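You operate a simulated robot arm through the tools that you are given. There is no shell and no other tool.

You are at the controls of a simulated robot arm. One attempt, no reset.

JOB
Switch the loader off and give its felt two pumps of oil.
Fine: off first; felt slide out, oil dial on, pump, dial off, slide in; spill none. Where these are worked on the way, their far stop is far enough and under half their travel is too little: felt slide, oil dial.

The check looks at the end state, three seconds after you hand in, the way a careful person would. Anything else that was tipped, shoved, dropped, spilled or broken makes it a failure.

ROBOT AND FRAMES
A 7-joint arm with a two-finger gripper, fixed in place. Base frame: the origin is at the foot of the arm, x ahead of it, y to its left, z up. Readings come in m, degrees, newtons and seconds.
With the tool pointing down near the work surface it reaches from about 0.1 to 0.6 m from the base axis. Its first joint turns from -143.0 to 143.0 degrees. Payload 1.47 kg.
Tool frame: the origin (TCP) lies between the finger pads and is the grasp point; the fingertips stand 0.016 m ahead of it; z points along the fingers, y is the line along which they close. The gripper opens to 0.087 m. The gripper's body begins 0.055 m behind the TCP.
Orientation is that of the tool frame in the base frame, as a unit quaternion [x, y, z, w]. With the fingers straight down and closing along the base's y, the tool's x points along the base's -x, its y along +y and its z along -z.

CONTROLS
- The arm moves only by the tool move_arm. Its argument "increments" is a list of rows, each a list of 7 numbers: the shift along the tool's x, y, z in units of 150 mm (1.0 is 150 mm), then the turn, a rotation vector about the tool's x, y, z in units of 60 degrees (1.0 is 60 degrees), then the closure in counts, from 0 (fully open) to 255 (shut). In form: [[x, y, z, wx, wy, wz, fingers], ...]. A call has 1 to 20 rows; each row is the pose to reach, as a shift and turn from the pose commanded when the call began, along the tool's axes at that moment. A call with a number of a shift or a turn outside -1 to 1 is refused whole. Each row takes 0.2 s and may step no farther than 0.05 m and 8.6 degrees from the row before; otherwise, or with a gripper value out of range, the whole call is refused. Where a pose cannot be reached the arm comes as near as it can. A force on the tool above 90 N (or 10 N above the force at the start of the call, whichever is more), or a blocked arm, ends the call early, and 0.2 s more pass. Each finger travels about 0.045 m/s and halts on what it meets, pressing with about 28 N; the grip force reading is that of the motor and also rises with nothing between the fingers. The clock runs only during rows and for 0.2 s after the last one: add rows that repeat a pose to give the fingers time. The reply holds the time, the measured pose of the TCP, the force on the tool along the base axes, the opening and the grip force, in the units named above and with some noise, with the torque about the TCP (base axes, N m) and any sound that the robot's microphone picked up.
- Cameras (640 x 400 px; columns grow to the right, rows downward): "scene" is fixed at [0.3992, 0.5001, 1.4752]; the picture's right is [-0.40, 0.92, 0.00], its down [0.82, 0.36, -0.45] and it looks along [-0.41, -0.18, -0.89] (base axes); focal length 235 px, centre (320, 200). "wrist" rides on the gripper at [0.073, 0.012, -0.09] in the tool frame; the picture's right is [-0.16, 0.99, 0.00], its down [-0.72, -0.12, -0.68] and it looks along [-0.67, -0.11, 0.73] (tool axes); focal length 247 px, centre (320, 200).
- snapshot(camera): a new picture of that camera. It takes no simulated time.
- move_column(by): slides the trunk up (or, below 0, down) by that many m; the arm rides with it, the base frame stays. It gives what a move gives, with no picture.
- pixel_to_xyz(camera, pixels): there is no depth. For up to 12 entries [column, row, z] of the newest picture of that camera ("zoom" is the newest enlarged one), the place [x, y] in the base frame at which the ray of that pixel passes the height z, good to about 0.003 m. It takes no simulated time.
- inspect(camera, box): a new picture of the part [left, top, right, bottom] of that camera's present view, enlarged. It takes no simulated time.
- finish_job(): hands the job in; it is judged then, once.

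Unless the task says otherwise, let go and move clear before handing in.

The tools are called after "Call:" as name(argument=value, ...) on one line, values as JSON. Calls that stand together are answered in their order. move_arm: Moves the arm, as the interface text tells. Its arguments: {"type":"object","properties":{"increments":{"type":"array"}},"required":["increments"]} The other tools are called the same way: move_column (by) slides the trunk up or down; snapshot (camera) takes a picture; pixel_to_xyz (camera, pixels) gives the place at which the rays of pixels pass given heights; inspect (camera, box) takes an enlarged picture of a part of a camera's view; finish_job () hands the job in.

At the start:

```text
time_s: 0.0
eef_pos: [0.1794, 0.3665, 1.2188]
tool_rot: [0.0, 1.0, 0.0, 0.0]
contact_force: [-0.2, -0.2, 0.6]
torque: [-0.01, 0.01, 0.03]
width: 0.087
gripper_force: 0.0
trunk travel left (down, up): [-0.943, 0.297]
```

scene: 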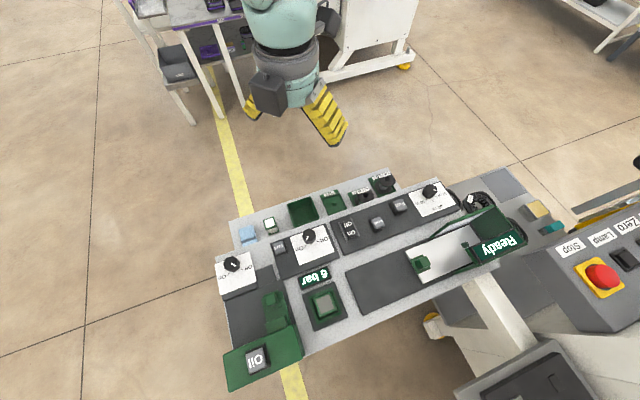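
wrist: 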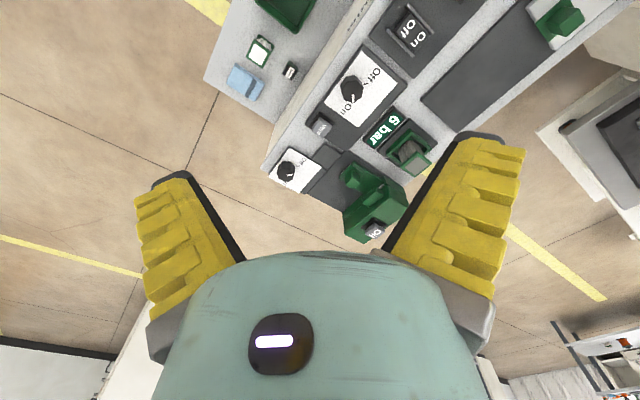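

The scene shows a machine panel around pixels (220-540, 170-390), with dials at (232,264), (308,238), (430,190), an On/Off rocker near (349,230), and a green slide with an "Oil" button at (255,360). I'll enlarge parts of the views before moving.

Call:
inspect(camera="scene", box=[200, 220, 360, 400])

Call:
inspect(camera="scene", box=[320, 150, 560, 300])

Call:
inspect(camera="wrist", box=[220, 0, 460, 250])

Call:
inspect(camera="scene", box=[220, 160, 420, 285])

Call:
inspect(camera="scene", box=[440, 180, 640, 400])

```text
2.22 times, centred on (280, 310) of scene
```

zoom: 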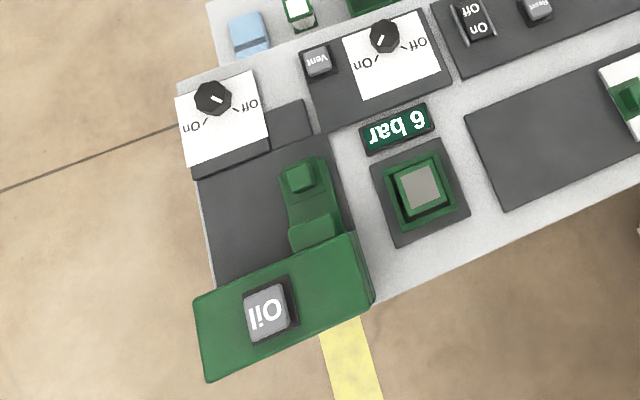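

```text
2.67 times, centred on (440, 225) of scene
```

zoom: 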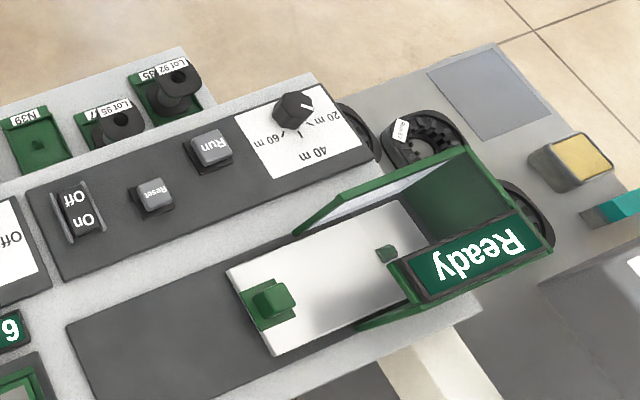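

```text
1.60 times, centred on (340, 125) of wrist
```

zoom: 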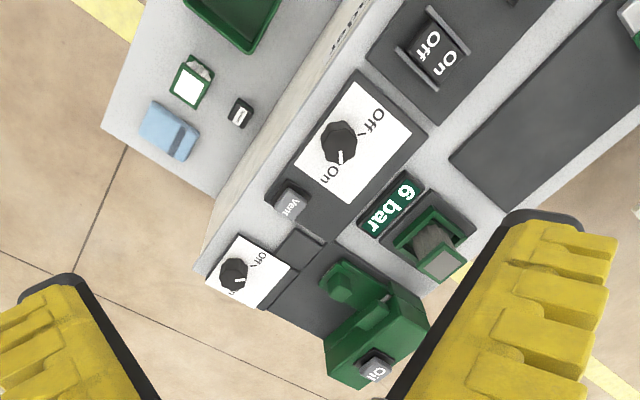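

```text
3.20 times, centred on (320, 222) of scene
```

zoom: 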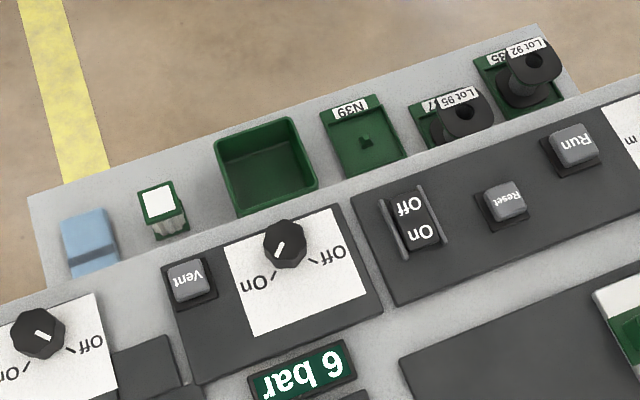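

```text
1.82 times, centred on (540, 290) of scene
```

zoom: 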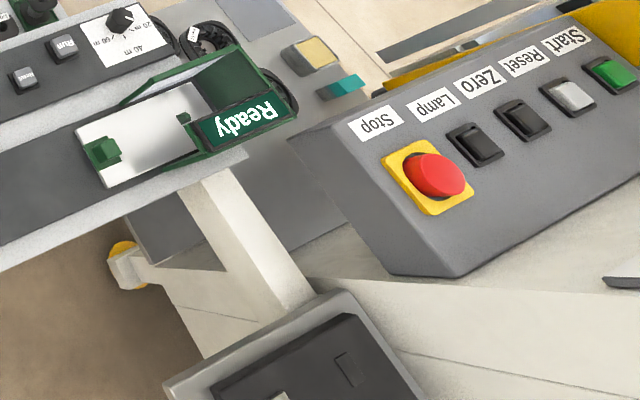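

The two views put the oil dial near (0.38, 0.27, 0.92), the Oil button near (0.50, 0.43, 1.0) and the rocker near (0.18, 0.49, 0.91). The panel appears turned about 45° in the base frame, so I'll rotate the wrist to match and move in for a closer look at the felt area, staying well above it.

Call:
move_arm(increments=[[-0.096, -0.143, 0.094, 0, 0, -0.107, 0], [-0.192, -0.286, 0.188, 0, 0, -0.214, 0], [-0.288, -0.429, 0.282, 0, 0, -0.321, 0], [-0.384, -0.571, 0.376, 0, 0, -0.429, 0], [-0.48, -0.714, 0.47, 0, 0, -0.536, 0], [-0.576, -0.857, 0.564, 0, 0, -0.643, 0], [-0.671, -1.0, 0.659, 0, 0, -0.75, 0], [-0.671, -1.0, 0.659, 0, 0, -0.75, 0]])

Call:
snapshot(camera="wrist")

Call:
snapshot(camera="scene")

```text
time_s: 1.8
eef_pos: [0.2794, 0.2163, 1.1197]
tool_rot: [-0.383, 0.924, 0.0, -0.001]
contact_force: [0.2, 0.3, 1.5]
torque: [0.02, 0.0, 0.01]
width: 0.0869
gripper_force: 0.1
trunk travel left (down, up): [-0.943, 0.297]
```

```text
taken
```

wrist: 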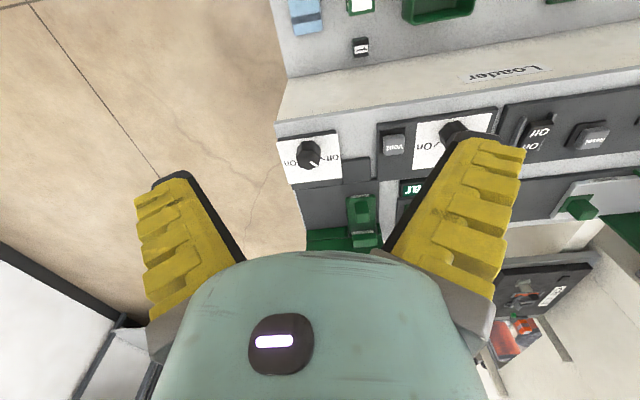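

```text
taken
```

scene: 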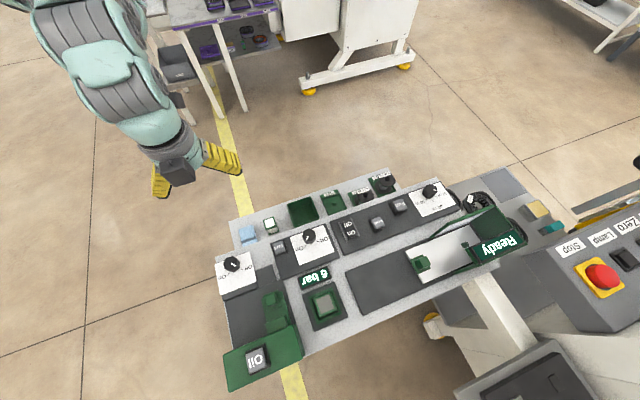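

The "Loader" label on the machine's front edge (wrist pixel (505,75)) confirms this whole panel is the loader. I'll zoom in on the felt area and the rocker.

Call:
inspect(camera="wrist", box=[260, 100, 460, 260])

Call:
inspect(camera="wrist", box=[380, 60, 640, 240])

Call:
inspect(camera="scene", box=[215, 240, 315, 395])

Call:
inspect(camera="scene", box=[320, 190, 420, 260])

Call:
inspect(camera="scene", box=[280, 260, 360, 340])

```text
2.50 times, centred on (360, 180) of wrist
```

zoom: 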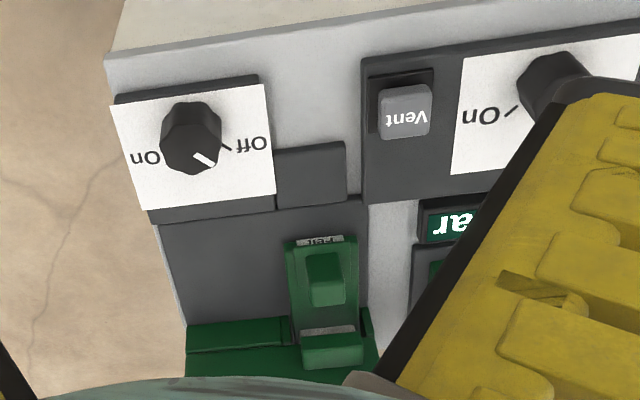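

```text
2.22 times, centred on (510, 150) of wrist
```

zoom: 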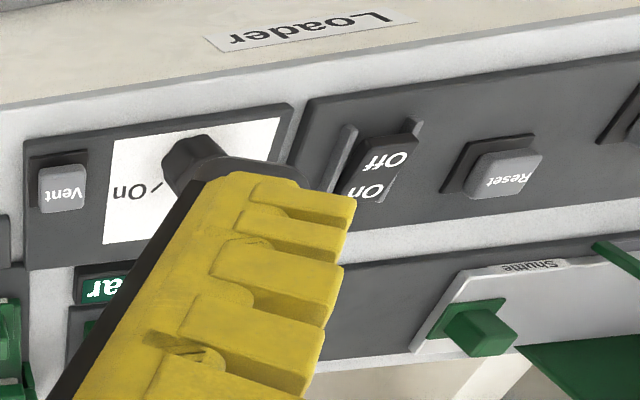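

```text
2.58 times, centred on (265, 318) of scene
```

zoom: 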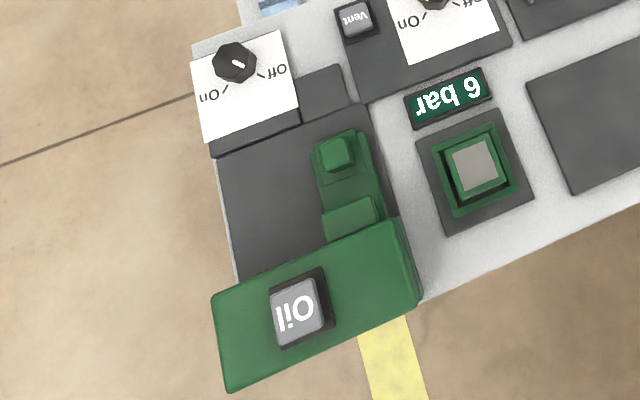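

```text
5.71 times, centred on (370, 225) of scene
```

zoom: 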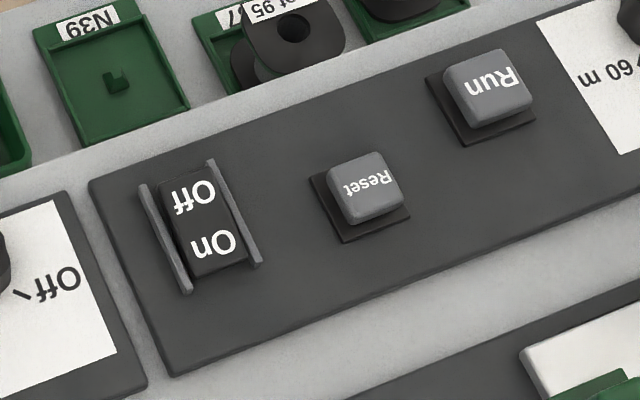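

```text
5.00 times, centred on (320, 300) of scene
```

zoom: 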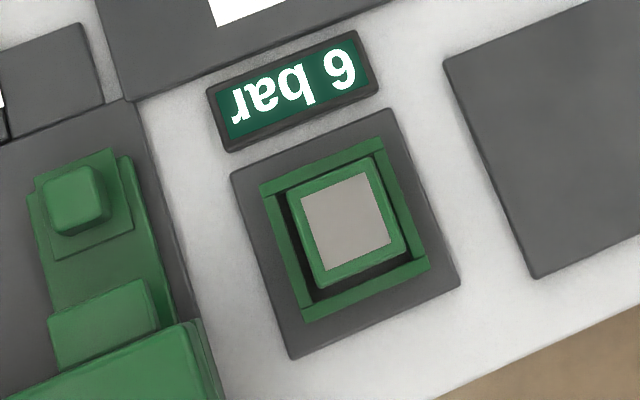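

The slide carries a "Felt" label and a green knob, near (0.41, 0.39, 0.94). It runs into the green Oil block, and the oil dial pointer sits at "Off". I'll move the wrist camera closer to the felt slide to see which way it travels.

Call:
move_arm(increments=[[-0.151, 0.052, 0.13, 0, 0, 0, 0], [-0.302, 0.104, 0.259, 0, 0, 0, 0], [-0.454, 0.156, 0.389, 0, 0, 0, 0], [-0.605, 0.208, 0.518, 0, 0, 0, 0], [-0.756, 0.26, 0.648, 0, 0, 0, 0], [-0.756, 0.26, 0.648, 0, 0, 0, 0]])

Call:
snapshot(camera="wrist")

Call:
snapshot(camera="scene")

```text
time_s: 3.2
eef_pos: [0.3326, 0.3232, 1.0254]
tool_rot: [-0.382, 0.924, 0.0, -0.001]
contact_force: [0.8, 0.0, 0.1]
torque: [0.04, 0.04, -0.02]
width: 0.087
gripper_force: 0.0
trunk travel left (down, up): [-0.943, 0.297]
```

```text
taken
```

wrist: 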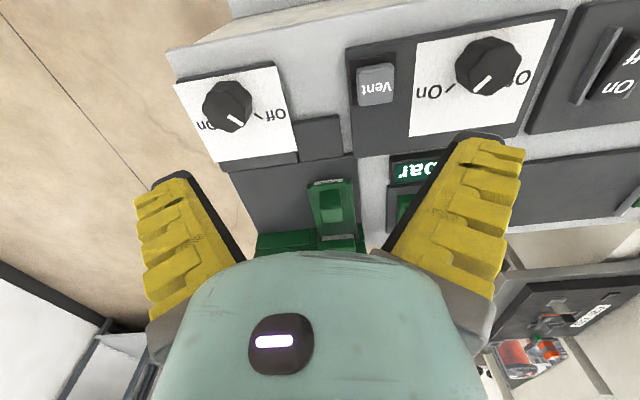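

```text
taken
```

scene: 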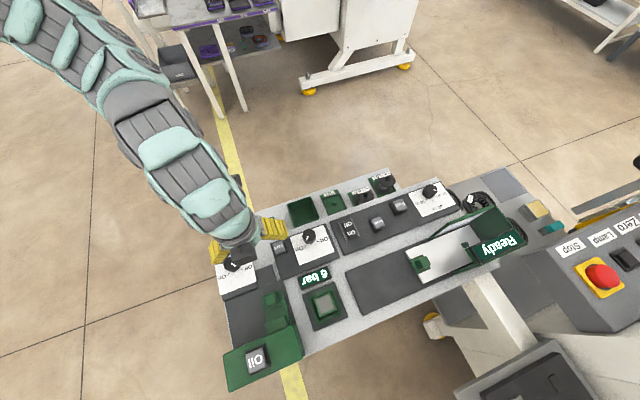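

The camera is closer now, with the felt slide at wrist pixel (333,210). I'll zoom in on it and on both dials, and read off positions for the panel's geometry.

Call:
inspect(camera="wrist", box=[220, 120, 420, 260])

Call:
inspect(camera="wrist", box=[160, 40, 320, 170])

Call:
pixel_to_xyz(camera="wrist", pixels=[[172, 83, 0.9], [296, 152, 0.9], [217, 162, 0.9], [268, 62, 0.9], [229, 105, 0.93], [330, 205, 0.94], [352, 178, 0.92], [306, 184, 0.92]])

Call:
pixel_to_xyz(camera="scene", pixels=[[255, 360, 0.98], [255, 360, 1.0], [271, 299, 0.94], [232, 264, 0.93], [308, 238, 0.93], [349, 222, 0.91], [349, 236, 0.91], [222, 385, 0.98], [304, 352, 0.98], [291, 325, 0.98]])

```text
2.86 times, centred on (320, 190) of wrist
```

zoom: 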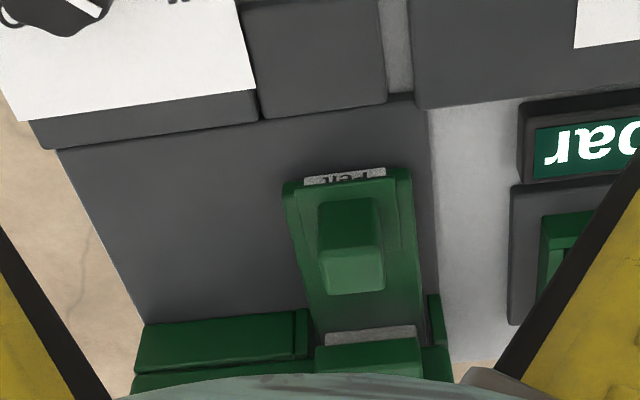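

```text
3.08 times, centred on (240, 105) of wrist
```

zoom: 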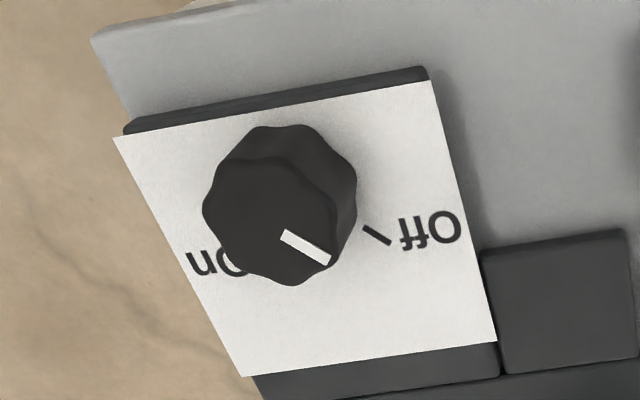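

```text
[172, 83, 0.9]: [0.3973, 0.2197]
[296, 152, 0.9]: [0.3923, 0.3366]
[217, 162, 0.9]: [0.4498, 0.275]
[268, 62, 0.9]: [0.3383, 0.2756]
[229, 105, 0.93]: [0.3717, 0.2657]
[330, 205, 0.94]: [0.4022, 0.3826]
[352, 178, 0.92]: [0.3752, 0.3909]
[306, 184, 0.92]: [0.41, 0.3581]
```

```text
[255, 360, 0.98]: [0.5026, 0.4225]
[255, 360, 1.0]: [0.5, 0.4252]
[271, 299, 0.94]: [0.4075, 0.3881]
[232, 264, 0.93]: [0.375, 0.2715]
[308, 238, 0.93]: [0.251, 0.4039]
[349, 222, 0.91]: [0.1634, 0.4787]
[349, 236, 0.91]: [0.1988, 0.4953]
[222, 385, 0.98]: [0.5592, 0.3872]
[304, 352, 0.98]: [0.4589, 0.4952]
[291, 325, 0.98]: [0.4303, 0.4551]
```

The block edge and the two dials give a panel left–right axis at about 133°, so its "up" direction is about 43°. I'll compare the oil card's corners between both cameras to pin down the surface height.

Call:
pixel_to_xyz(camera="scene", pixels=[[214.6, 264.5, 0.9], [252.2, 251.3, 0.9], [257.3, 283.1, 0.9], [220.4, 295.5, 0.9], [214.6, 264.5, 0.92], [252.2, 251.3, 0.92], [257.3, 283.1, 0.92], [220.4, 295.5, 0.92]])

Call:
pixel_to_xyz(camera="wrist", pixels=[[199, 83.5, 0.9], [199, 83.5, 0.92], [302, 65.5, 0.9], [302, 65.5, 0.92]])

Call:
inspect(camera="wrist", box=[160, 30, 480, 230])

```text
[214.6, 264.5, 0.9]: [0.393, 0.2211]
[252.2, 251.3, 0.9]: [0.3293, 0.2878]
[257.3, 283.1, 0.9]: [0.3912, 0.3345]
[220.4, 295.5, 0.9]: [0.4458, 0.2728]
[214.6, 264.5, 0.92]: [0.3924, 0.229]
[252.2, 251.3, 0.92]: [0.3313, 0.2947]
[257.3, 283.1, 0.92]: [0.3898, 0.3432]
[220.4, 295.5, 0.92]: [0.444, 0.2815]
```

```text
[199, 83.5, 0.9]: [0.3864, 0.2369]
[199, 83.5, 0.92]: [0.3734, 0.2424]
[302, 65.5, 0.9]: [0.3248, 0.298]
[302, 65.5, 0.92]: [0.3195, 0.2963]
```

```text
2.00 times, centred on (320, 130) of wrist
```

zoom: 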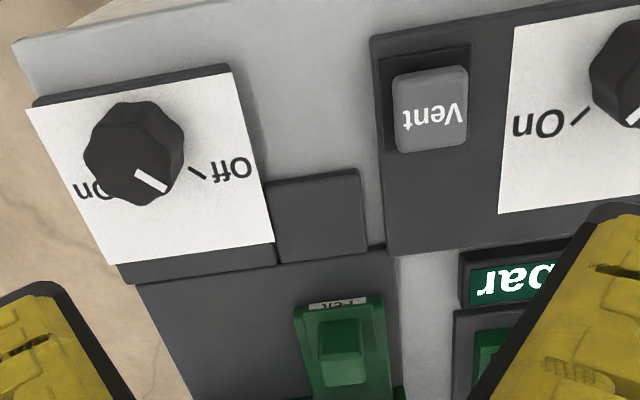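

The card surface is level at z≈0.900, since the corners agree between the two cameras. Power off comes first, so I'll travel over to the rocker near (0.18, 0.487) at a safe height and fine-tune the yaw to 43°.

Call:
move_arm(increments=[[0.0715, 0.202, 0, 0, 0, 0.008, 0], [0.143, 0.404, 0, 0, 0, 0.016, 0], [0.2145, 0.606, 0, 0, 0, 0.025, 0], [0.286, 0.808, 0, 0, 0, 0.033, 0], [0.286, 0.808, 0, 0, 0, 0.033, 0]])

Call:
move_arm(increments=[[0.075, 0.2, 0.03, 0, 0, 0, 100], [0.15, 0.4, 0.06, 0, 0, 0, 200], [0.22, 0.6, 0.09, 0, 0, 0, 255], [0.295, 0.8, 0.12, 0, 0, 0, 255], [0.295, 0.8, 0.12, 0, 0, 0, 255], [0.295, 0.8, 0.12, 0, 0, 0, 255]])

Call:
snapshot(camera="wrist")

Call:
snapshot(camera="scene")

```text
time_s: 4.4
eef_pos: [0.2188, 0.3813, 1.0243]
tool_rot: [-0.366, 0.931, 0.0, 0.0]
contact_force: [0.5, 0.5, -0.8]
torque: [0.0, -0.01, 0.02]
width: 0.0868
gripper_force: 0.1
trunk travel left (down, up): [-0.943, 0.297]
```

```text
time_s: 5.8
eef_pos: [0.1339, 0.3999, 1.0425]
tool_rot: [-0.366, 0.931, -0.001, 0.001]
contact_force: [-0.6, 0.1, 0.7]
torque: [0.01, 0.0, 0.01]
width: 0.0
gripper_force: 19.6
out of reach, approached as far as the arm can: row 2, 3, 4, 5, 6
trunk travel left (down, up): [-0.943, 0.297]
```

```text
taken
```

wrist: 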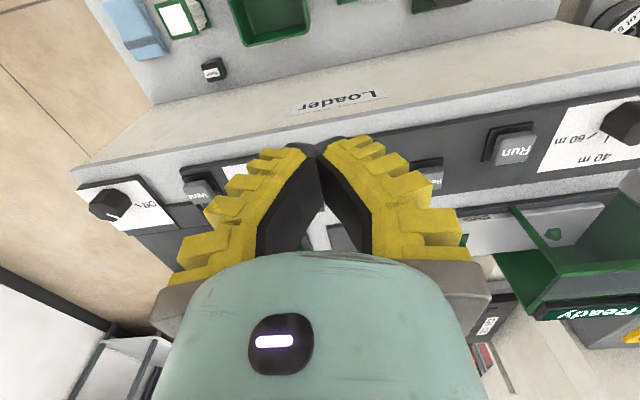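

```text
taken
```

scene: 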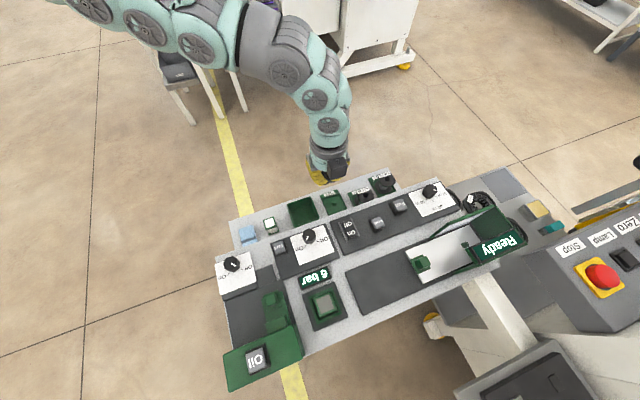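

The fingers are shut, but the arm stopped short at (0.134, 0.400, 1.043) because the lower pose was out of reach at this trunk height. I'll raise the tool back up and then lower the trunk, so the arm works in an easier posture.

Call:
move_arm(increments=[[0, 0, -0.25, 0, 0, 0, 255], [0, 0, -0.5, 0, 0, 0, 255], [0, 0, -0.75, 0, 0, 0, 255], [0, 0, -1.0, 0, 0, 0, 255], [0, 0, -1.0, 0, 0, 0, 255]])

```text
time_s: 7.0
eef_pos: [0.1383, 0.3984, 1.1925]
tool_rot: [-0.367, 0.93, 0.0, 0.001]
contact_force: [0.0, 0.3, -0.2]
torque: [0.04, -0.03, 0.03]
width: 0.0
gripper_force: 27.9
trunk travel left (down, up): [-0.943, 0.297]
```

The tool is back up at z = 1.193 with clear space below. Now I'll lower the trunk by 0.15 m, which puts the TCP near z = 1.04, still well above the panel.

Call:
move_column(by=-0.15)

Call:
snapshot(camera="scene")

Call:
snapshot(camera="wrist")

```text
time_s: 8.8
eef_pos: [0.1377, 0.3983, 1.0423]
tool_rot: [-0.366, 0.931, 0.0, -0.001]
contact_force: [0.0, 0.3, 0.1]
torque: [0.01, -0.02, 0.01]
width: 0.0
gripper_force: 27.8
trunk travel left (down, up): [-0.793, 0.447]
```

```text
taken
```

scene: 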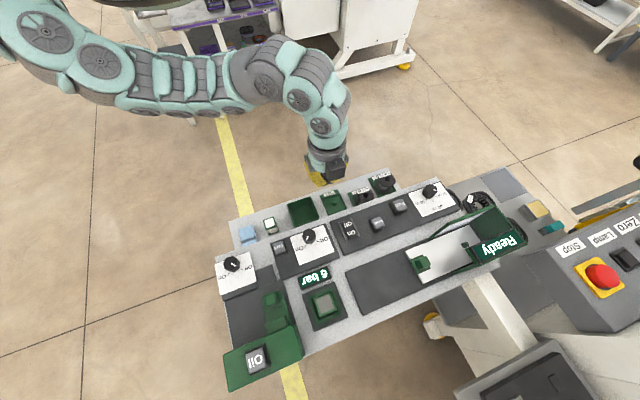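

```text
taken
```

wrist: 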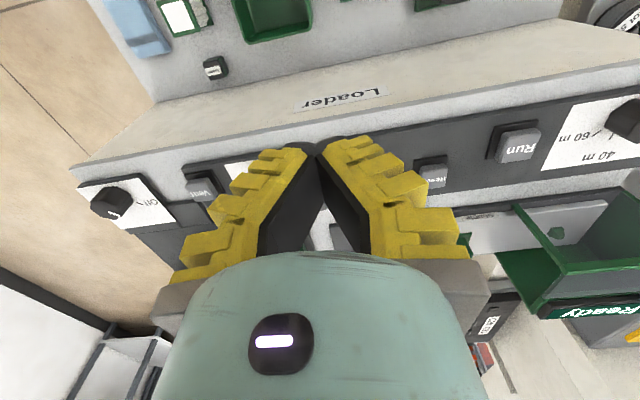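

The trunk move went fine and the rocker is unobstructed in the scene view at about (349,228). I'll zoom in tightly there to measure its Off half.

Call:
inspect(camera="scene", box=[325, 205, 375, 250])

```text
8.89 times, centred on (350, 228) of scene
```

zoom: 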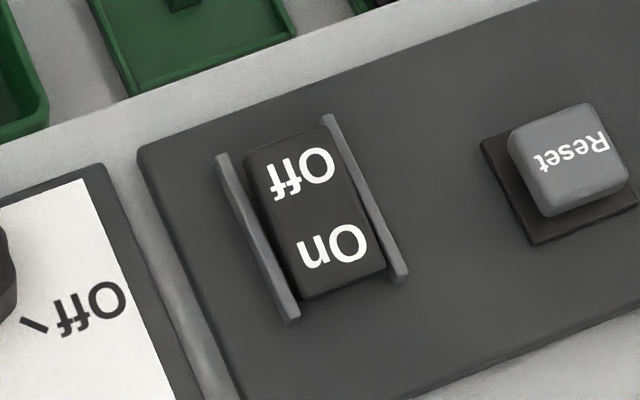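

Call:
pixel_to_xyz(camera="zoom", pixels=[[245, 155, 0.915], [325, 125, 0.915], [385, 268, 0.905], [303, 298, 0.905], [218, 157, 0.915], [326, 116, 0.915], [293, 320, 0.915], [404, 277, 0.915], [300, 175, 0.912], [335, 248, 0.908], [140, 155, 0.9], [510, 135, 0.915]])

Call:
inspect(camera="wrist", box=[160, 100, 480, 260])

```text
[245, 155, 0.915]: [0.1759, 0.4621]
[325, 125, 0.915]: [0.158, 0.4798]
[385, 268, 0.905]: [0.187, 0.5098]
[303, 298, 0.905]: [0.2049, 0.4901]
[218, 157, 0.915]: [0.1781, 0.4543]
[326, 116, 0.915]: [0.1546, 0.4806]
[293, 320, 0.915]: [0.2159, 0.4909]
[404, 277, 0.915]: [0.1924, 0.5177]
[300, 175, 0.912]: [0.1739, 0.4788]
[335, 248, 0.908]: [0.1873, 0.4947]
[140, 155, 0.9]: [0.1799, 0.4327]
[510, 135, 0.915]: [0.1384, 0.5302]
```

```text
2.00 times, centred on (320, 180) of wrist
```

zoom: 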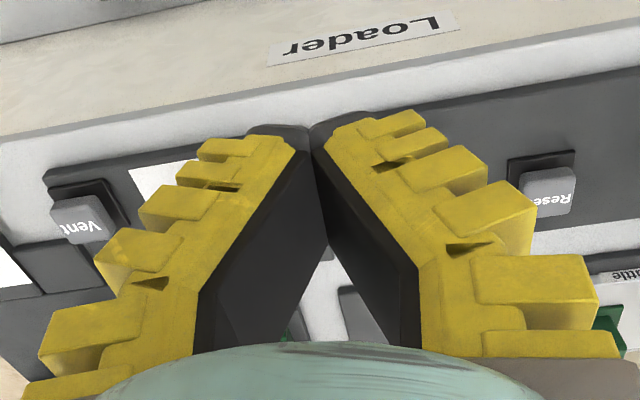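

The rocker is about 25 mm wide and 41 mm long between two rails, with its Off half centred near (0.172, 0.476). I'll move the closed fingers above the Off end, at about z=0.96.

Call:
move_arm(increments=[[-0.158, 0.074, 0.05, 0, 0, -0.005, 255], [-0.315, 0.147, 0.1, 0, 0, -0.01, 255], [-0.473, 0.221, 0.15, 0, 0, -0.017, 255], [-0.473, 0.221, 0.35, 0, 0, -0.017, 255], [-0.473, 0.221, 0.533, 0, 0, -0.017, 255], [-0.473, 0.221, 0.533, 0, 0, -0.017, 255]])

Call:
inspect(camera="scene", box=[310, 190, 390, 250])

Call:
snapshot(camera="wrist")

```text
time_s: 10.2
eef_pos: [0.1697, 0.4623, 0.9794]
tool_rot: [-0.375, 0.927, 0.0, 0.0]
contact_force: [-0.1, -1.0, 0.1]
torque: [0.01, -0.03, 0.03]
width: 0.0001
gripper_force: 27.8
out of reach, approached as far as the arm can: row 4, 5, 6
trunk travel left (down, up): [-0.793, 0.447]
```

```text
6.67 times, centred on (350, 220) of scene
```

zoom: 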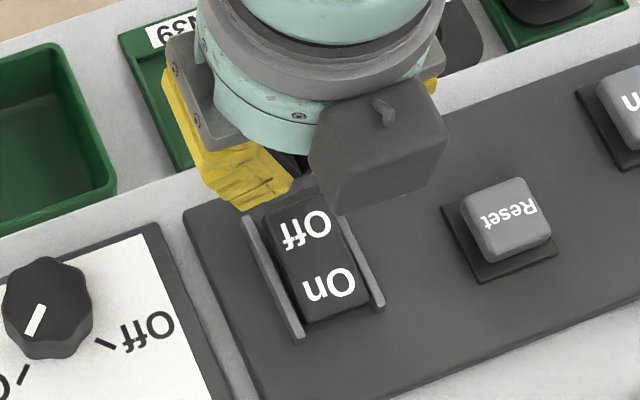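

```text
taken
```

wrist: 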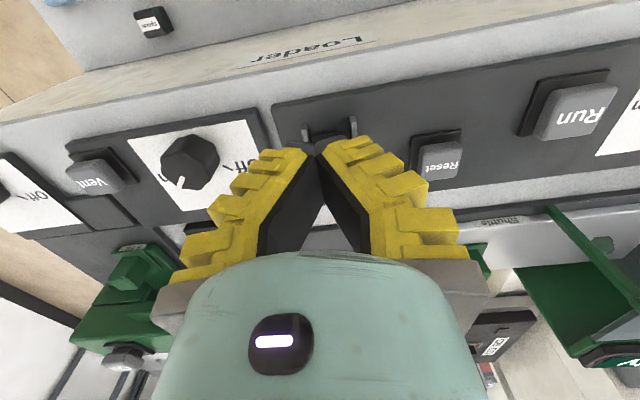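

The arm ran out of reach again at z=0.979, so I'll lift by 0.15 m and lower the trunk another 0.15 m. That leaves spare downward reach for pressing.

Call:
move_arm(increments=[[0, 0, -0.25, 0, 0, 0, 255], [0, 0, -0.5, 0, 0, 0, 255], [0, 0, -0.75, 0, 0, 0, 255], [0, 0, -1.0, 0, 0, 0, 255], [0, 0, -1.0, 0, 0, 0, 255]])

Call:
move_column(by=-0.15)

Call:
snapshot(camera="scene")

```text
time_s: 11.3
eef_pos: [0.1685, 0.4639, 1.1249]
tool_rot: [-0.375, 0.927, 0.0, 0.0]
contact_force: [0.1, 0.1, -0.8]
torque: [0.02, -0.01, 0.01]
width: 0.0
gripper_force: 27.7
trunk travel left (down, up): [-0.793, 0.447]
```

```text
time_s: 13.1
eef_pos: [0.1699, 0.464, 0.9774]
tool_rot: [-0.375, 0.927, 0.0, 0.0]
contact_force: [-0.2, -0.1, 0.1]
torque: [0.0, 0.02, 0.01]
width: 0.0
gripper_force: 27.9
trunk travel left (down, up): [-0.643, 0.597]
```

```text
taken
```

scene: 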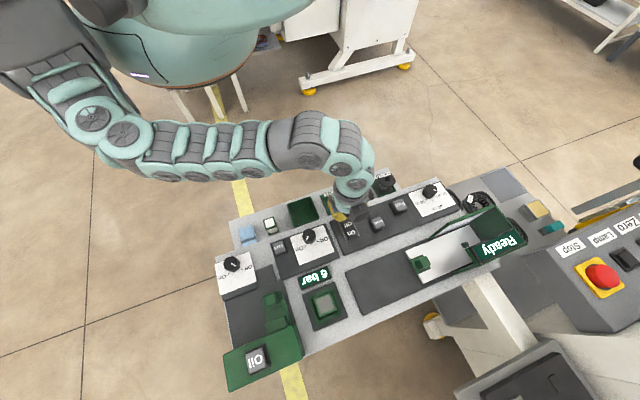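

The trunk is now low enough and the arm has room below it. I'll centre over the Off half and descend to z≈0.945, with tips at about 0.929, just above the rocker.

Call:
move_arm(increments=[[-0.018, 0.047, 0.07, 0, 0, 0, 255], [-0.018, 0.047, 0.14, 0, 0, 0, 255], [-0.018, 0.047, 0.216, 0, 0, 0, 255], [-0.018, 0.047, 0.216, 0, 0, 0, 255]])

Call:
inspect(camera="scene", box=[310, 190, 390, 250])

Call:
inspect(camera="wrist", box=[240, 80, 400, 200])

```text
time_s: 14.1
eef_pos: [0.1658, 0.471, 0.9435]
tool_rot: [-0.375, 0.927, 0.0, 0.0]
contact_force: [0.9, -0.2, 1.1]
torque: [0.02, -0.01, 0.0]
width: 0.0
gripper_force: 28.2
trunk travel left (down, up): [-0.643, 0.597]
```

```text
6.67 times, centred on (350, 220) of scene
```

zoom: 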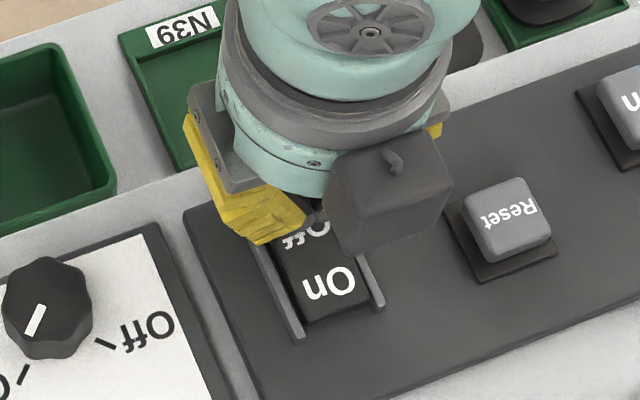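

```text
3.33 times, centred on (320, 140) of wrist
```

zoom: 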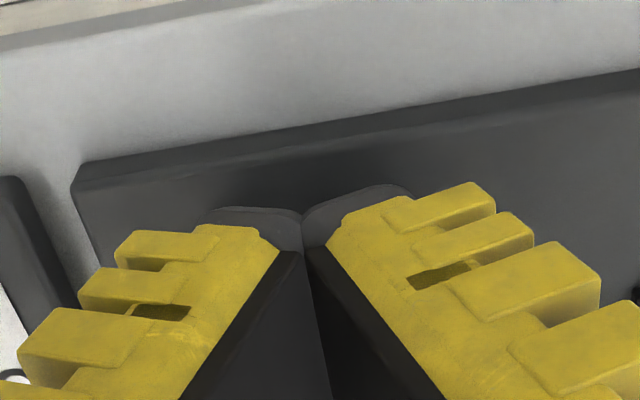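

The fingertips are over the Off half, between the rails, at z=0.944 with no contact. I'll press down in small 2–3 mm steps and watch the force and sound.

Call:
move_arm(increments=[[0, 0, 0.02, 0, 0, 0, 255], [0, 0, 0.04, 0, 0, 0, 255], [0, 0, 0.06, 0, 0, 0, 255], [0, 0, 0.08, 0, 0, 0, 255]])

```text
time_s: 15.1
eef_pos: [0.1665, 0.4729, 0.9364]
tool_rot: [-0.376, 0.927, 0.002, 0.001]
contact_force: [-3.7, -30.1, 71.6]
torque: [0.11, -0.62, -0.5]
width: 0.0058
gripper_force: 28.9
trunk travel left (down, up): [-0.643, 0.597]
```

The force hit 72 N at z=0.936 and the fingers were pried open by 6 mm, so they're landing on a rail or an edge. There was no click, so I'm backing off to look again.

Call:
move_arm(increments=[[0, 0, -0.05, 0, 0, 0, 255], [0, 0, -0.15, 0, 0, 0, 255], [0, 0, -0.3, 0, 0, 0, 255], [0, 0, -0.3, 0, 0, 0, 255]])

Call:
inspect(camera="scene", box=[310, 190, 390, 250])

Call:
inspect(camera="wrist", box=[200, 60, 440, 210])

```text
time_s: 16.1
eef_pos: [0.1665, 0.4699, 0.9761]
tool_rot: [-0.375, 0.927, 0.0, 0.0]
contact_force: [-0.9, 0.2, 0.0]
torque: [0.03, 0.0, 0.01]
width: 0.0001
gripper_force: 27.7
trunk travel left (down, up): [-0.643, 0.597]
```

```text
6.67 times, centred on (350, 220) of scene
```

zoom: 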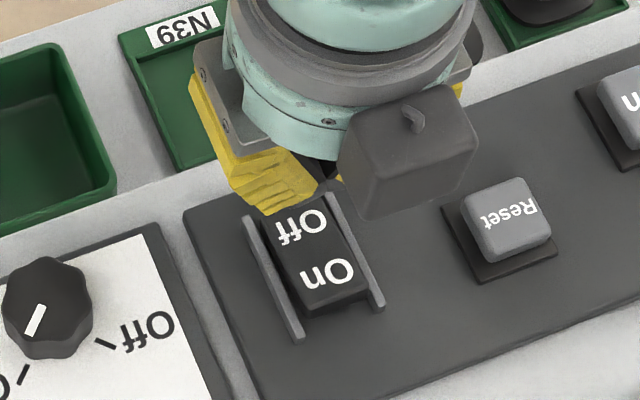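

```text
2.67 times, centred on (320, 135) of wrist
```

zoom: 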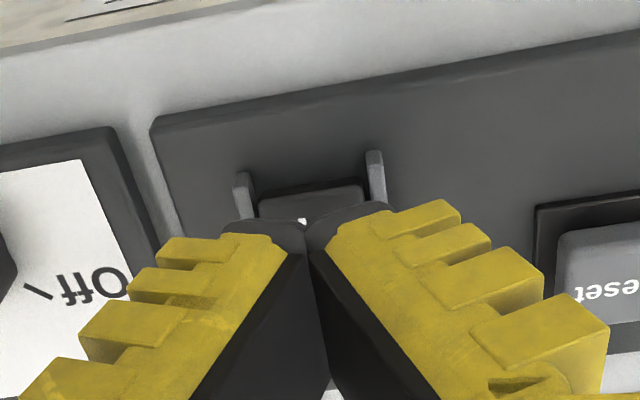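

The fingers closed again and nothing looks moved out of place. I'll back the arm off toward the robot to see whether the rocker actually flipped.

Call:
move_arm(increments=[[0.1, 0, -0.1, 0, 0, 0, 255], [0.25, 0, -0.2, 0, 0, 0, 255], [0.4, 0, -0.3, 0, 0, 0, 255], [0.4, 0, -0.3, 0, 0, 0, 255]])

Call:
inspect(camera="scene", box=[325, 205, 375, 250])

Call:
inspect(camera="wrist", box=[200, 60, 440, 210])

```text
time_s: 17.1
eef_pos: [0.1231, 0.4312, 1.0192]
tool_rot: [-0.375, 0.927, 0.001, 0.0]
contact_force: [0.1, 0.4, 0.1]
torque: [-0.03, -0.01, 0.01]
width: 0.0001
gripper_force: 27.8
trunk travel left (down, up): [-0.643, 0.597]
```

```text
8.89 times, centred on (350, 228) of scene
```

zoom: 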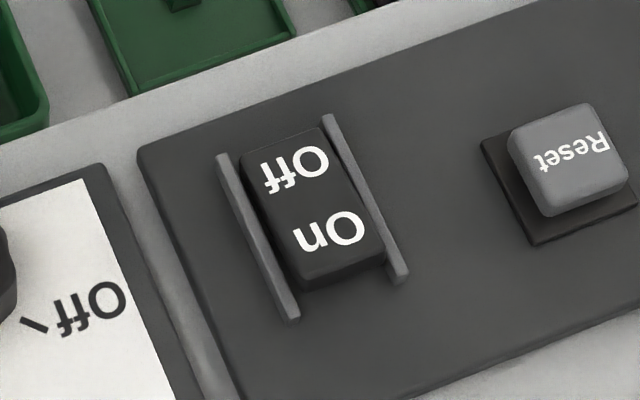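

```text
2.67 times, centred on (320, 135) of wrist
```

zoom: 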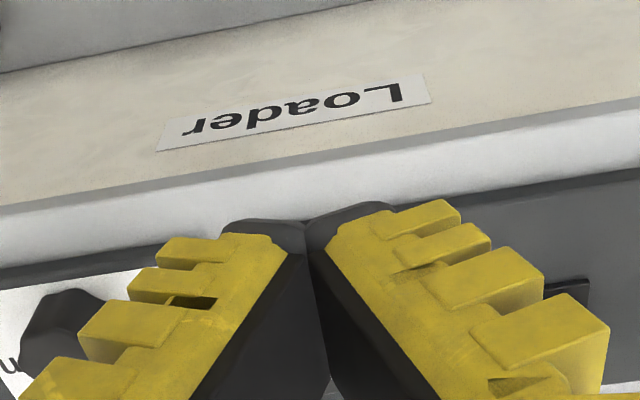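

The labels shifted (the On end now shows its wall at zoom (345,275)), so the rocker has tipped to Off. I'll check the full scene for confirmation on the displays.

Call:
snapshot(camera="scene")

Call:
inspect(camera="scene", box=[380, 170, 560, 300])

```text
taken
```

scene: 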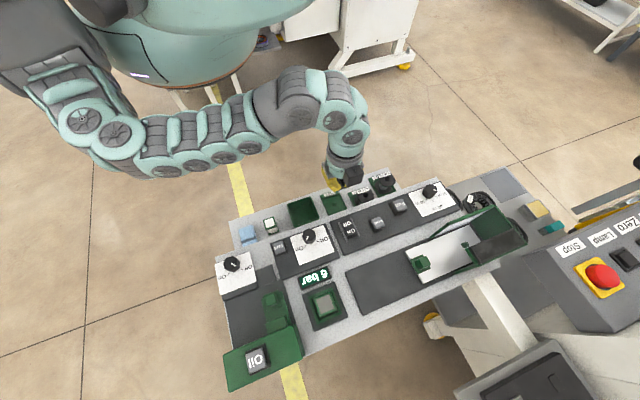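

```text
3.08 times, centred on (470, 235) of scene
```

zoom: 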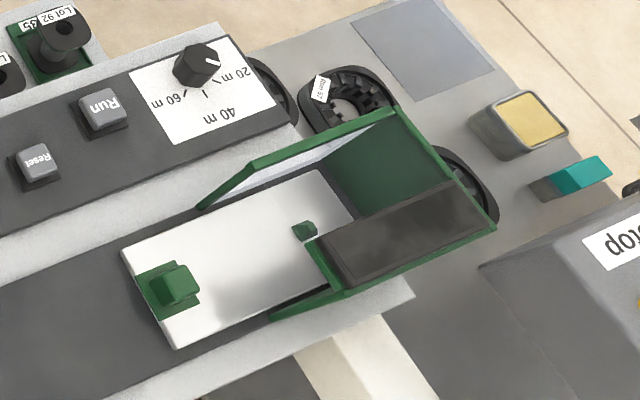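

The "Ready" display is now blank, so the loader is off. Next I'll travel at a safe height to above the felt slide, opening the fingers on the way.

Call:
move_arm(increments=[[-0.095, -0.19, -0.02, 0, 0, 0, 200], [-0.19, -0.38, -0.04, 0, 0, 0, 100], [-0.285, -0.57, -0.06, 0, 0, 0, 0], [-0.38, -0.76, -0.07, 0, 0, 0, 0], [-0.38, -0.76, -0.07, 0, 0, 0, 0]])

Call:
move_arm(increments=[[-0.095, -0.18, 0, 0, 0, 0, 0], [-0.19, -0.36, 0, 0, 0, 0, 0], [-0.285, -0.54, 0, 0, 0, 0, 0], [-0.38, -0.73, 0, 0, 0, 0, 0], [-0.38, -0.73, 0, 0, 0, 0, 0]])

Call:
snapshot(camera="wrist")

Call:
snapshot(camera="scene")

```text
time_s: 18.3
eef_pos: [0.1346, 0.4257, 1.0207]
tool_rot: [-0.375, 0.927, 0.0, 0.0]
contact_force: [-0.1, -0.3, -0.5]
torque: [0.01, 0.02, 0.01]
width: 0.0871
gripper_force: 0.1
out of reach, approached as far as the arm can: row 1, 2, 3, 4, 5
trunk travel left (down, up): [-0.643, 0.597]
```

```text
time_s: 19.5
eef_pos: [0.1347, 0.4264, 1.0202]
tool_rot: [-0.374, 0.927, 0.001, 0.0]
contact_force: [0.5, -0.2, -0.2]
torque: [-0.03, 0.01, -0.01]
width: 0.087
gripper_force: 0.1
out of reach, approached as far as the arm can: row 1, 2, 3, 4, 5
trunk travel left (down, up): [-0.643, 0.597]
```

```text
taken
```

wrist: 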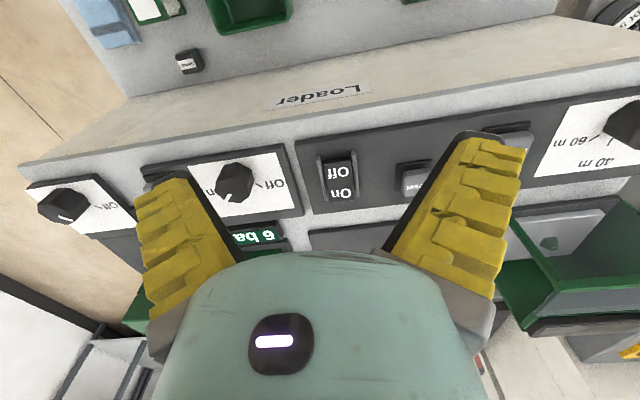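

```text
taken
```

scene: 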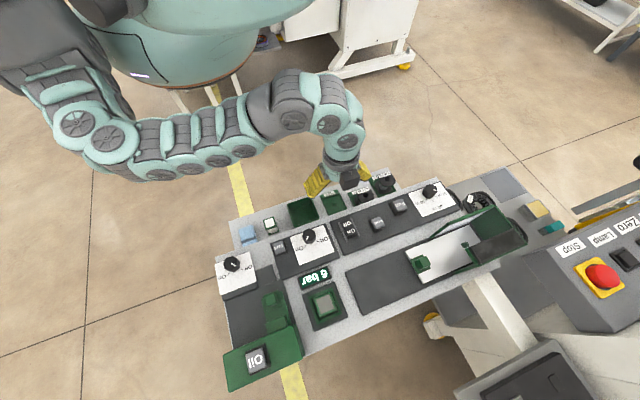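

The wrist view at (338,180) shows the rocker tipped to Off. The arm now seems to be at a joint limit with the trunk this low, so I'll raise the trunk by 0.15 m and travel from there.

Call:
move_column(by=0.15)

Call:
move_arm(increments=[[-0.05, -0.1, 0, 0, 0, 0, 0], [-0.1, -0.2, 0, 0, 0, 0, 0], [-0.15, -0.4, 0, 0, 0, 0, 0], [-0.2, -0.6, 0, 0, 0, 0, 0], [-0.3, -0.76, 0, 0, 0, 0, 0], [-0.3, -0.76, 0, 0, 0, 0, 0]])

```text
time_s: 21.2
eef_pos: [0.1347, 0.4269, 1.1707]
tool_rot: [-0.374, 0.927, -0.001, 0.0]
contact_force: [0.3, 0.1, -0.5]
torque: [0.01, 0.0, -0.01]
width: 0.0871
gripper_force: 0.0
trunk travel left (down, up): [-0.793, 0.447]
```

```text
time_s: 22.6
eef_pos: [0.2414, 0.4423, 1.1828]
tool_rot: [-0.377, 0.926, 0.001, 0.004]
contact_force: [0.4, 0.3, 0.4]
torque: [0.02, 0.02, 0.0]
width: 0.0869
gripper_force: 0.0
out of reach, approached as far as the arm can: row 1, 2, 3, 4, 5, 6
trunk travel left (down, up): [-0.793, 0.447]
```

The arm still reports a limit while it is high relative to the shoulder. I'll bring the tool down to about z=1.06 where the posture should be easier, staying clear of the panel.

Call:
move_arm(increments=[[0, 0, 0.2, 0, 0, 0, 0], [0, 0, 0.4, 0, 0, 0, 0], [0, 0, 0.6, 0, 0, 0, 0], [0, 0, 0.8, 0, 0, 0, 0], [0, 0, 0.8, 0, 0, 0, 0]])

Call:
snapshot(camera="scene")

```text
time_s: 23.9
eef_pos: [0.2407, 0.4411, 1.0622]
tool_rot: [-0.374, 0.927, 0.0, 0.0]
contact_force: [-0.1, -0.6, 0.2]
torque: [0.05, 0.01, 0.01]
width: 0.0871
gripper_force: 0.1
trunk travel left (down, up): [-0.793, 0.447]
```

```text
taken
```

scene: 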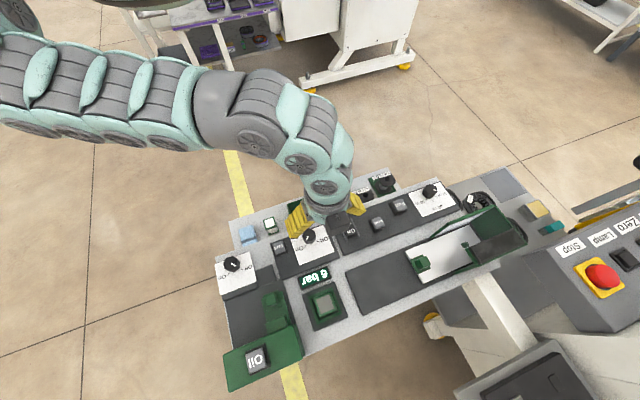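

No limit was reported this time. Now I'll move along the panel to above the felt slide at (0.36, 0.35, 1.05).

Call:
move_arm(increments=[[-0.03, -0.197, 0.016, 0, 0, 0, 0], [-0.06, -0.395, 0.032, 0, 0, 0, 0], [-0.09, -0.592, 0.048, 0, 0, 0, 0], [-0.12, -0.79, 0.064, 0, 0, 0, 0], [-0.149, -0.987, 0.08, 0, 0, 0, 0], [-0.149, -0.987, 0.08, 0, 0, 0, 0]])

Call:
snapshot(camera="wrist")

Call:
snapshot(camera="scene")

Call:
inspect(camera="wrist", box=[200, 80, 440, 260])

```text
time_s: 25.2
eef_pos: [0.3581, 0.3471, 1.051]
tool_rot: [-0.375, 0.927, 0.0, -0.002]
contact_force: [-0.3, -0.1, 0.1]
torque: [0.0, 0.0, 0.01]
width: 0.087
gripper_force: 0.2
trunk travel left (down, up): [-0.793, 0.447]
```

```text
taken
```

wrist: 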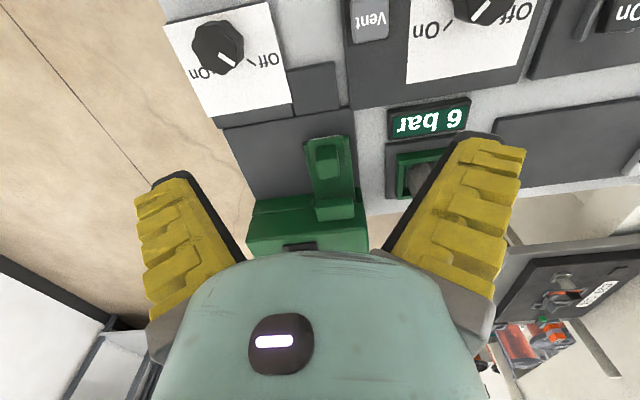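

```text
taken
```

scene: 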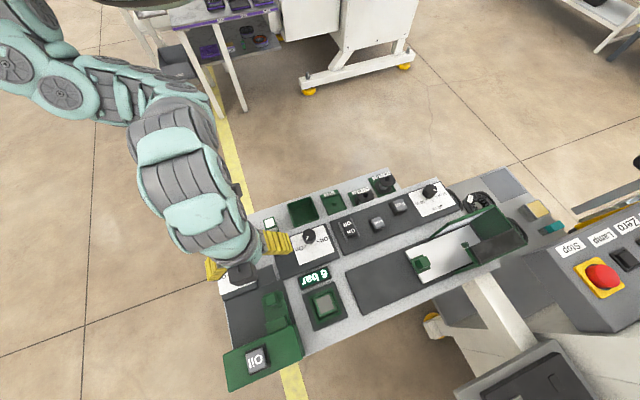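

```text
2.22 times, centred on (320, 170) of wrist
```

zoom: 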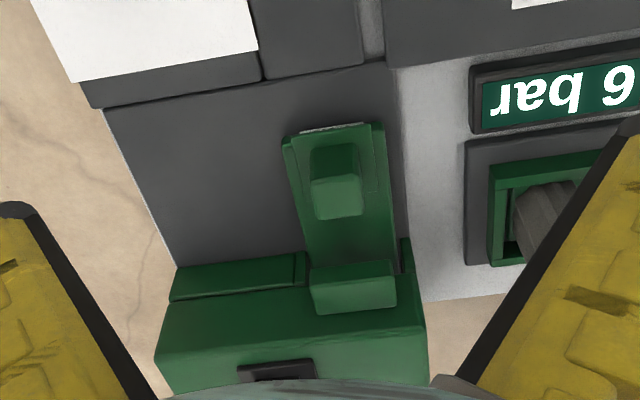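

I can now see the slide plate with its knob (wrist zoom (337,185)) running under a spout box at (355,285) and held between guides. That means "out" is toward the robot. I'll measure the knob's position and height from both cameras.

Call:
inspect(camera="scene", box=[245, 275, 305, 335])

Call:
pixel_to_xyz(camera="wrist", pixels=[[327.7, 170, 0.93], [327.7, 170, 0.94], [327.7, 170, 0.95], [326.8, 137.6, 0.91], [326.8, 137.6, 0.92], [315.5, 160.1, 0.94], [337, 159.2, 0.94], [317.7, 178.5, 0.94], [338.9, 177, 0.94], [304, 135.1, 0.91], [348.8, 126.1, 0.91], [271.5, 254, 0.98]])

```text
6.67 times, centred on (275, 305) of scene
```

zoom: 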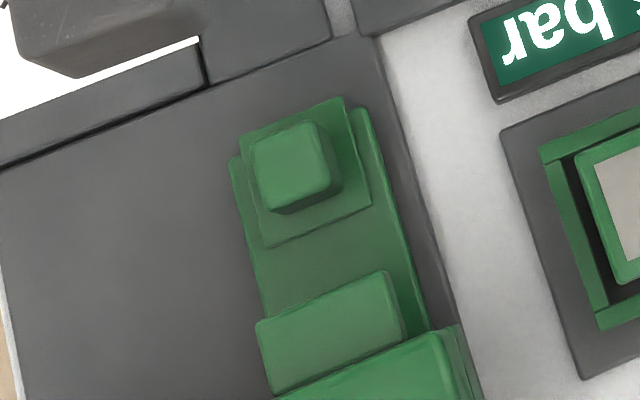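

```text
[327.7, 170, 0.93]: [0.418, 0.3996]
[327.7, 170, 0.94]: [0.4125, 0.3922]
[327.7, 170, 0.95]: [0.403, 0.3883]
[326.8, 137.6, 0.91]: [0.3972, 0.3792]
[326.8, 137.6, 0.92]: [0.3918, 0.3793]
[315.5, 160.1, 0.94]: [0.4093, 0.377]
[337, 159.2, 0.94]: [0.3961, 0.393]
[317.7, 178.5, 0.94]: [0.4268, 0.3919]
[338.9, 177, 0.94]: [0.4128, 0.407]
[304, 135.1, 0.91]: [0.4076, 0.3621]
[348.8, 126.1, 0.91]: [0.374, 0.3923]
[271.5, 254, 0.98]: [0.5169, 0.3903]
```

The knob is about 21×23 mm, centred near (0.408, 0.390) with its top at z≈0.945. I'll partly close the fingers, move just above it at z=0.975, and check alignment.

Call:
move_arm(increments=[[-0.1, -0.006, 0.1, 0, 0, 0, 60], [-0.2, -0.013, 0.2, 0, 0, 0, 108], [-0.3, -0.02, 0.3, 0, 0, 0, 108], [-0.411, -0.026, 0.4, 0, 0, 0, 108], [-0.411, -0.026, 0.507, 0, 0, 0, 108], [-0.411, -0.026, 0.507, 0, 0, 0, 108]])

Call:
snapshot(camera="wrist")

Call:
inspect(camera="scene", box=[220, 250, 320, 370])

```text
time_s: 26.6
eef_pos: [0.4073, 0.388, 0.9738]
tool_rot: [-0.375, 0.927, 0.0, 0.001]
contact_force: [-0.5, 0.4, 0.3]
torque: [0.01, 0.0, -0.01]
width: 0.0555
gripper_force: 3.5
trunk travel left (down, up): [-0.793, 0.447]
```

```text
taken
```

wrist: 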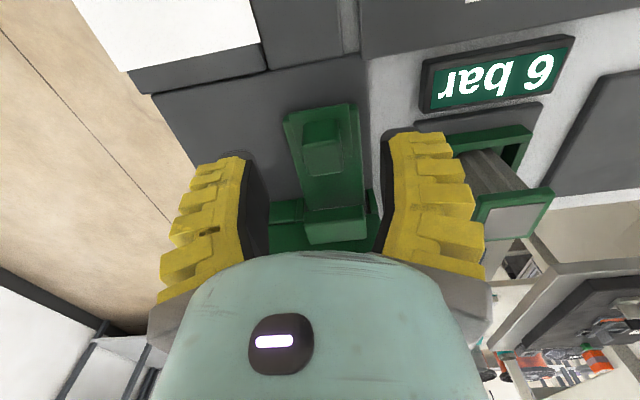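

```text
3.33 times, centred on (270, 310) of scene
```

zoom: 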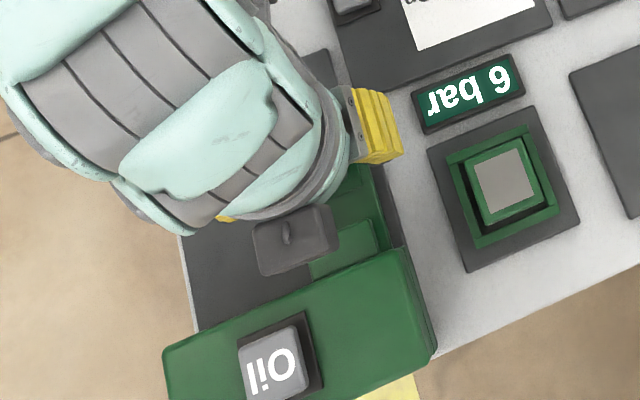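

The fingers are 55 mm apart and straddle the knob (wrist pixel (322,150)), with no contact yet. I'll lower to z≈0.943, so the tips sit just above the plate, and then close on the knob.

Call:
move_arm(increments=[[0, 0, 0.05, 0, 0, 0, 108], [0, 0, 0.1, 0, 0, 0, 108], [0, 0, 0.15, 0, 0, 0, 108], [0, 0, 0.205, 0, 0, 0, 108], [0, 0, 0.205, 0, 0, 0, 108]])

Call:
snapshot(camera="wrist")

```text
time_s: 27.9
eef_pos: [0.4055, 0.388, 0.9423]
tool_rot: [-0.375, 0.927, 0.0, -0.001]
contact_force: [-0.1, -0.1, -0.2]
torque: [-0.03, 0.02, -0.04]
width: 0.0557
gripper_force: 4.8
trunk travel left (down, up): [-0.793, 0.447]
```

```text
taken
```

wrist: 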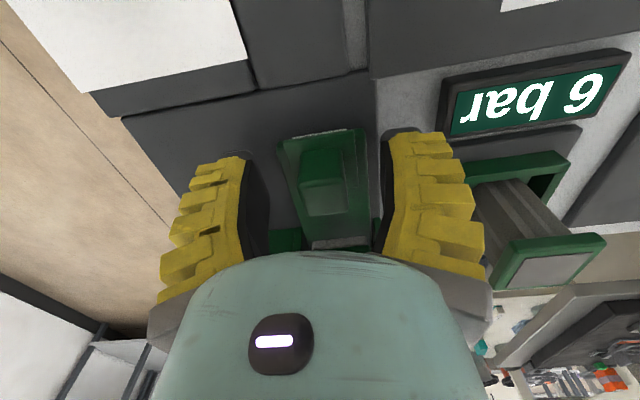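

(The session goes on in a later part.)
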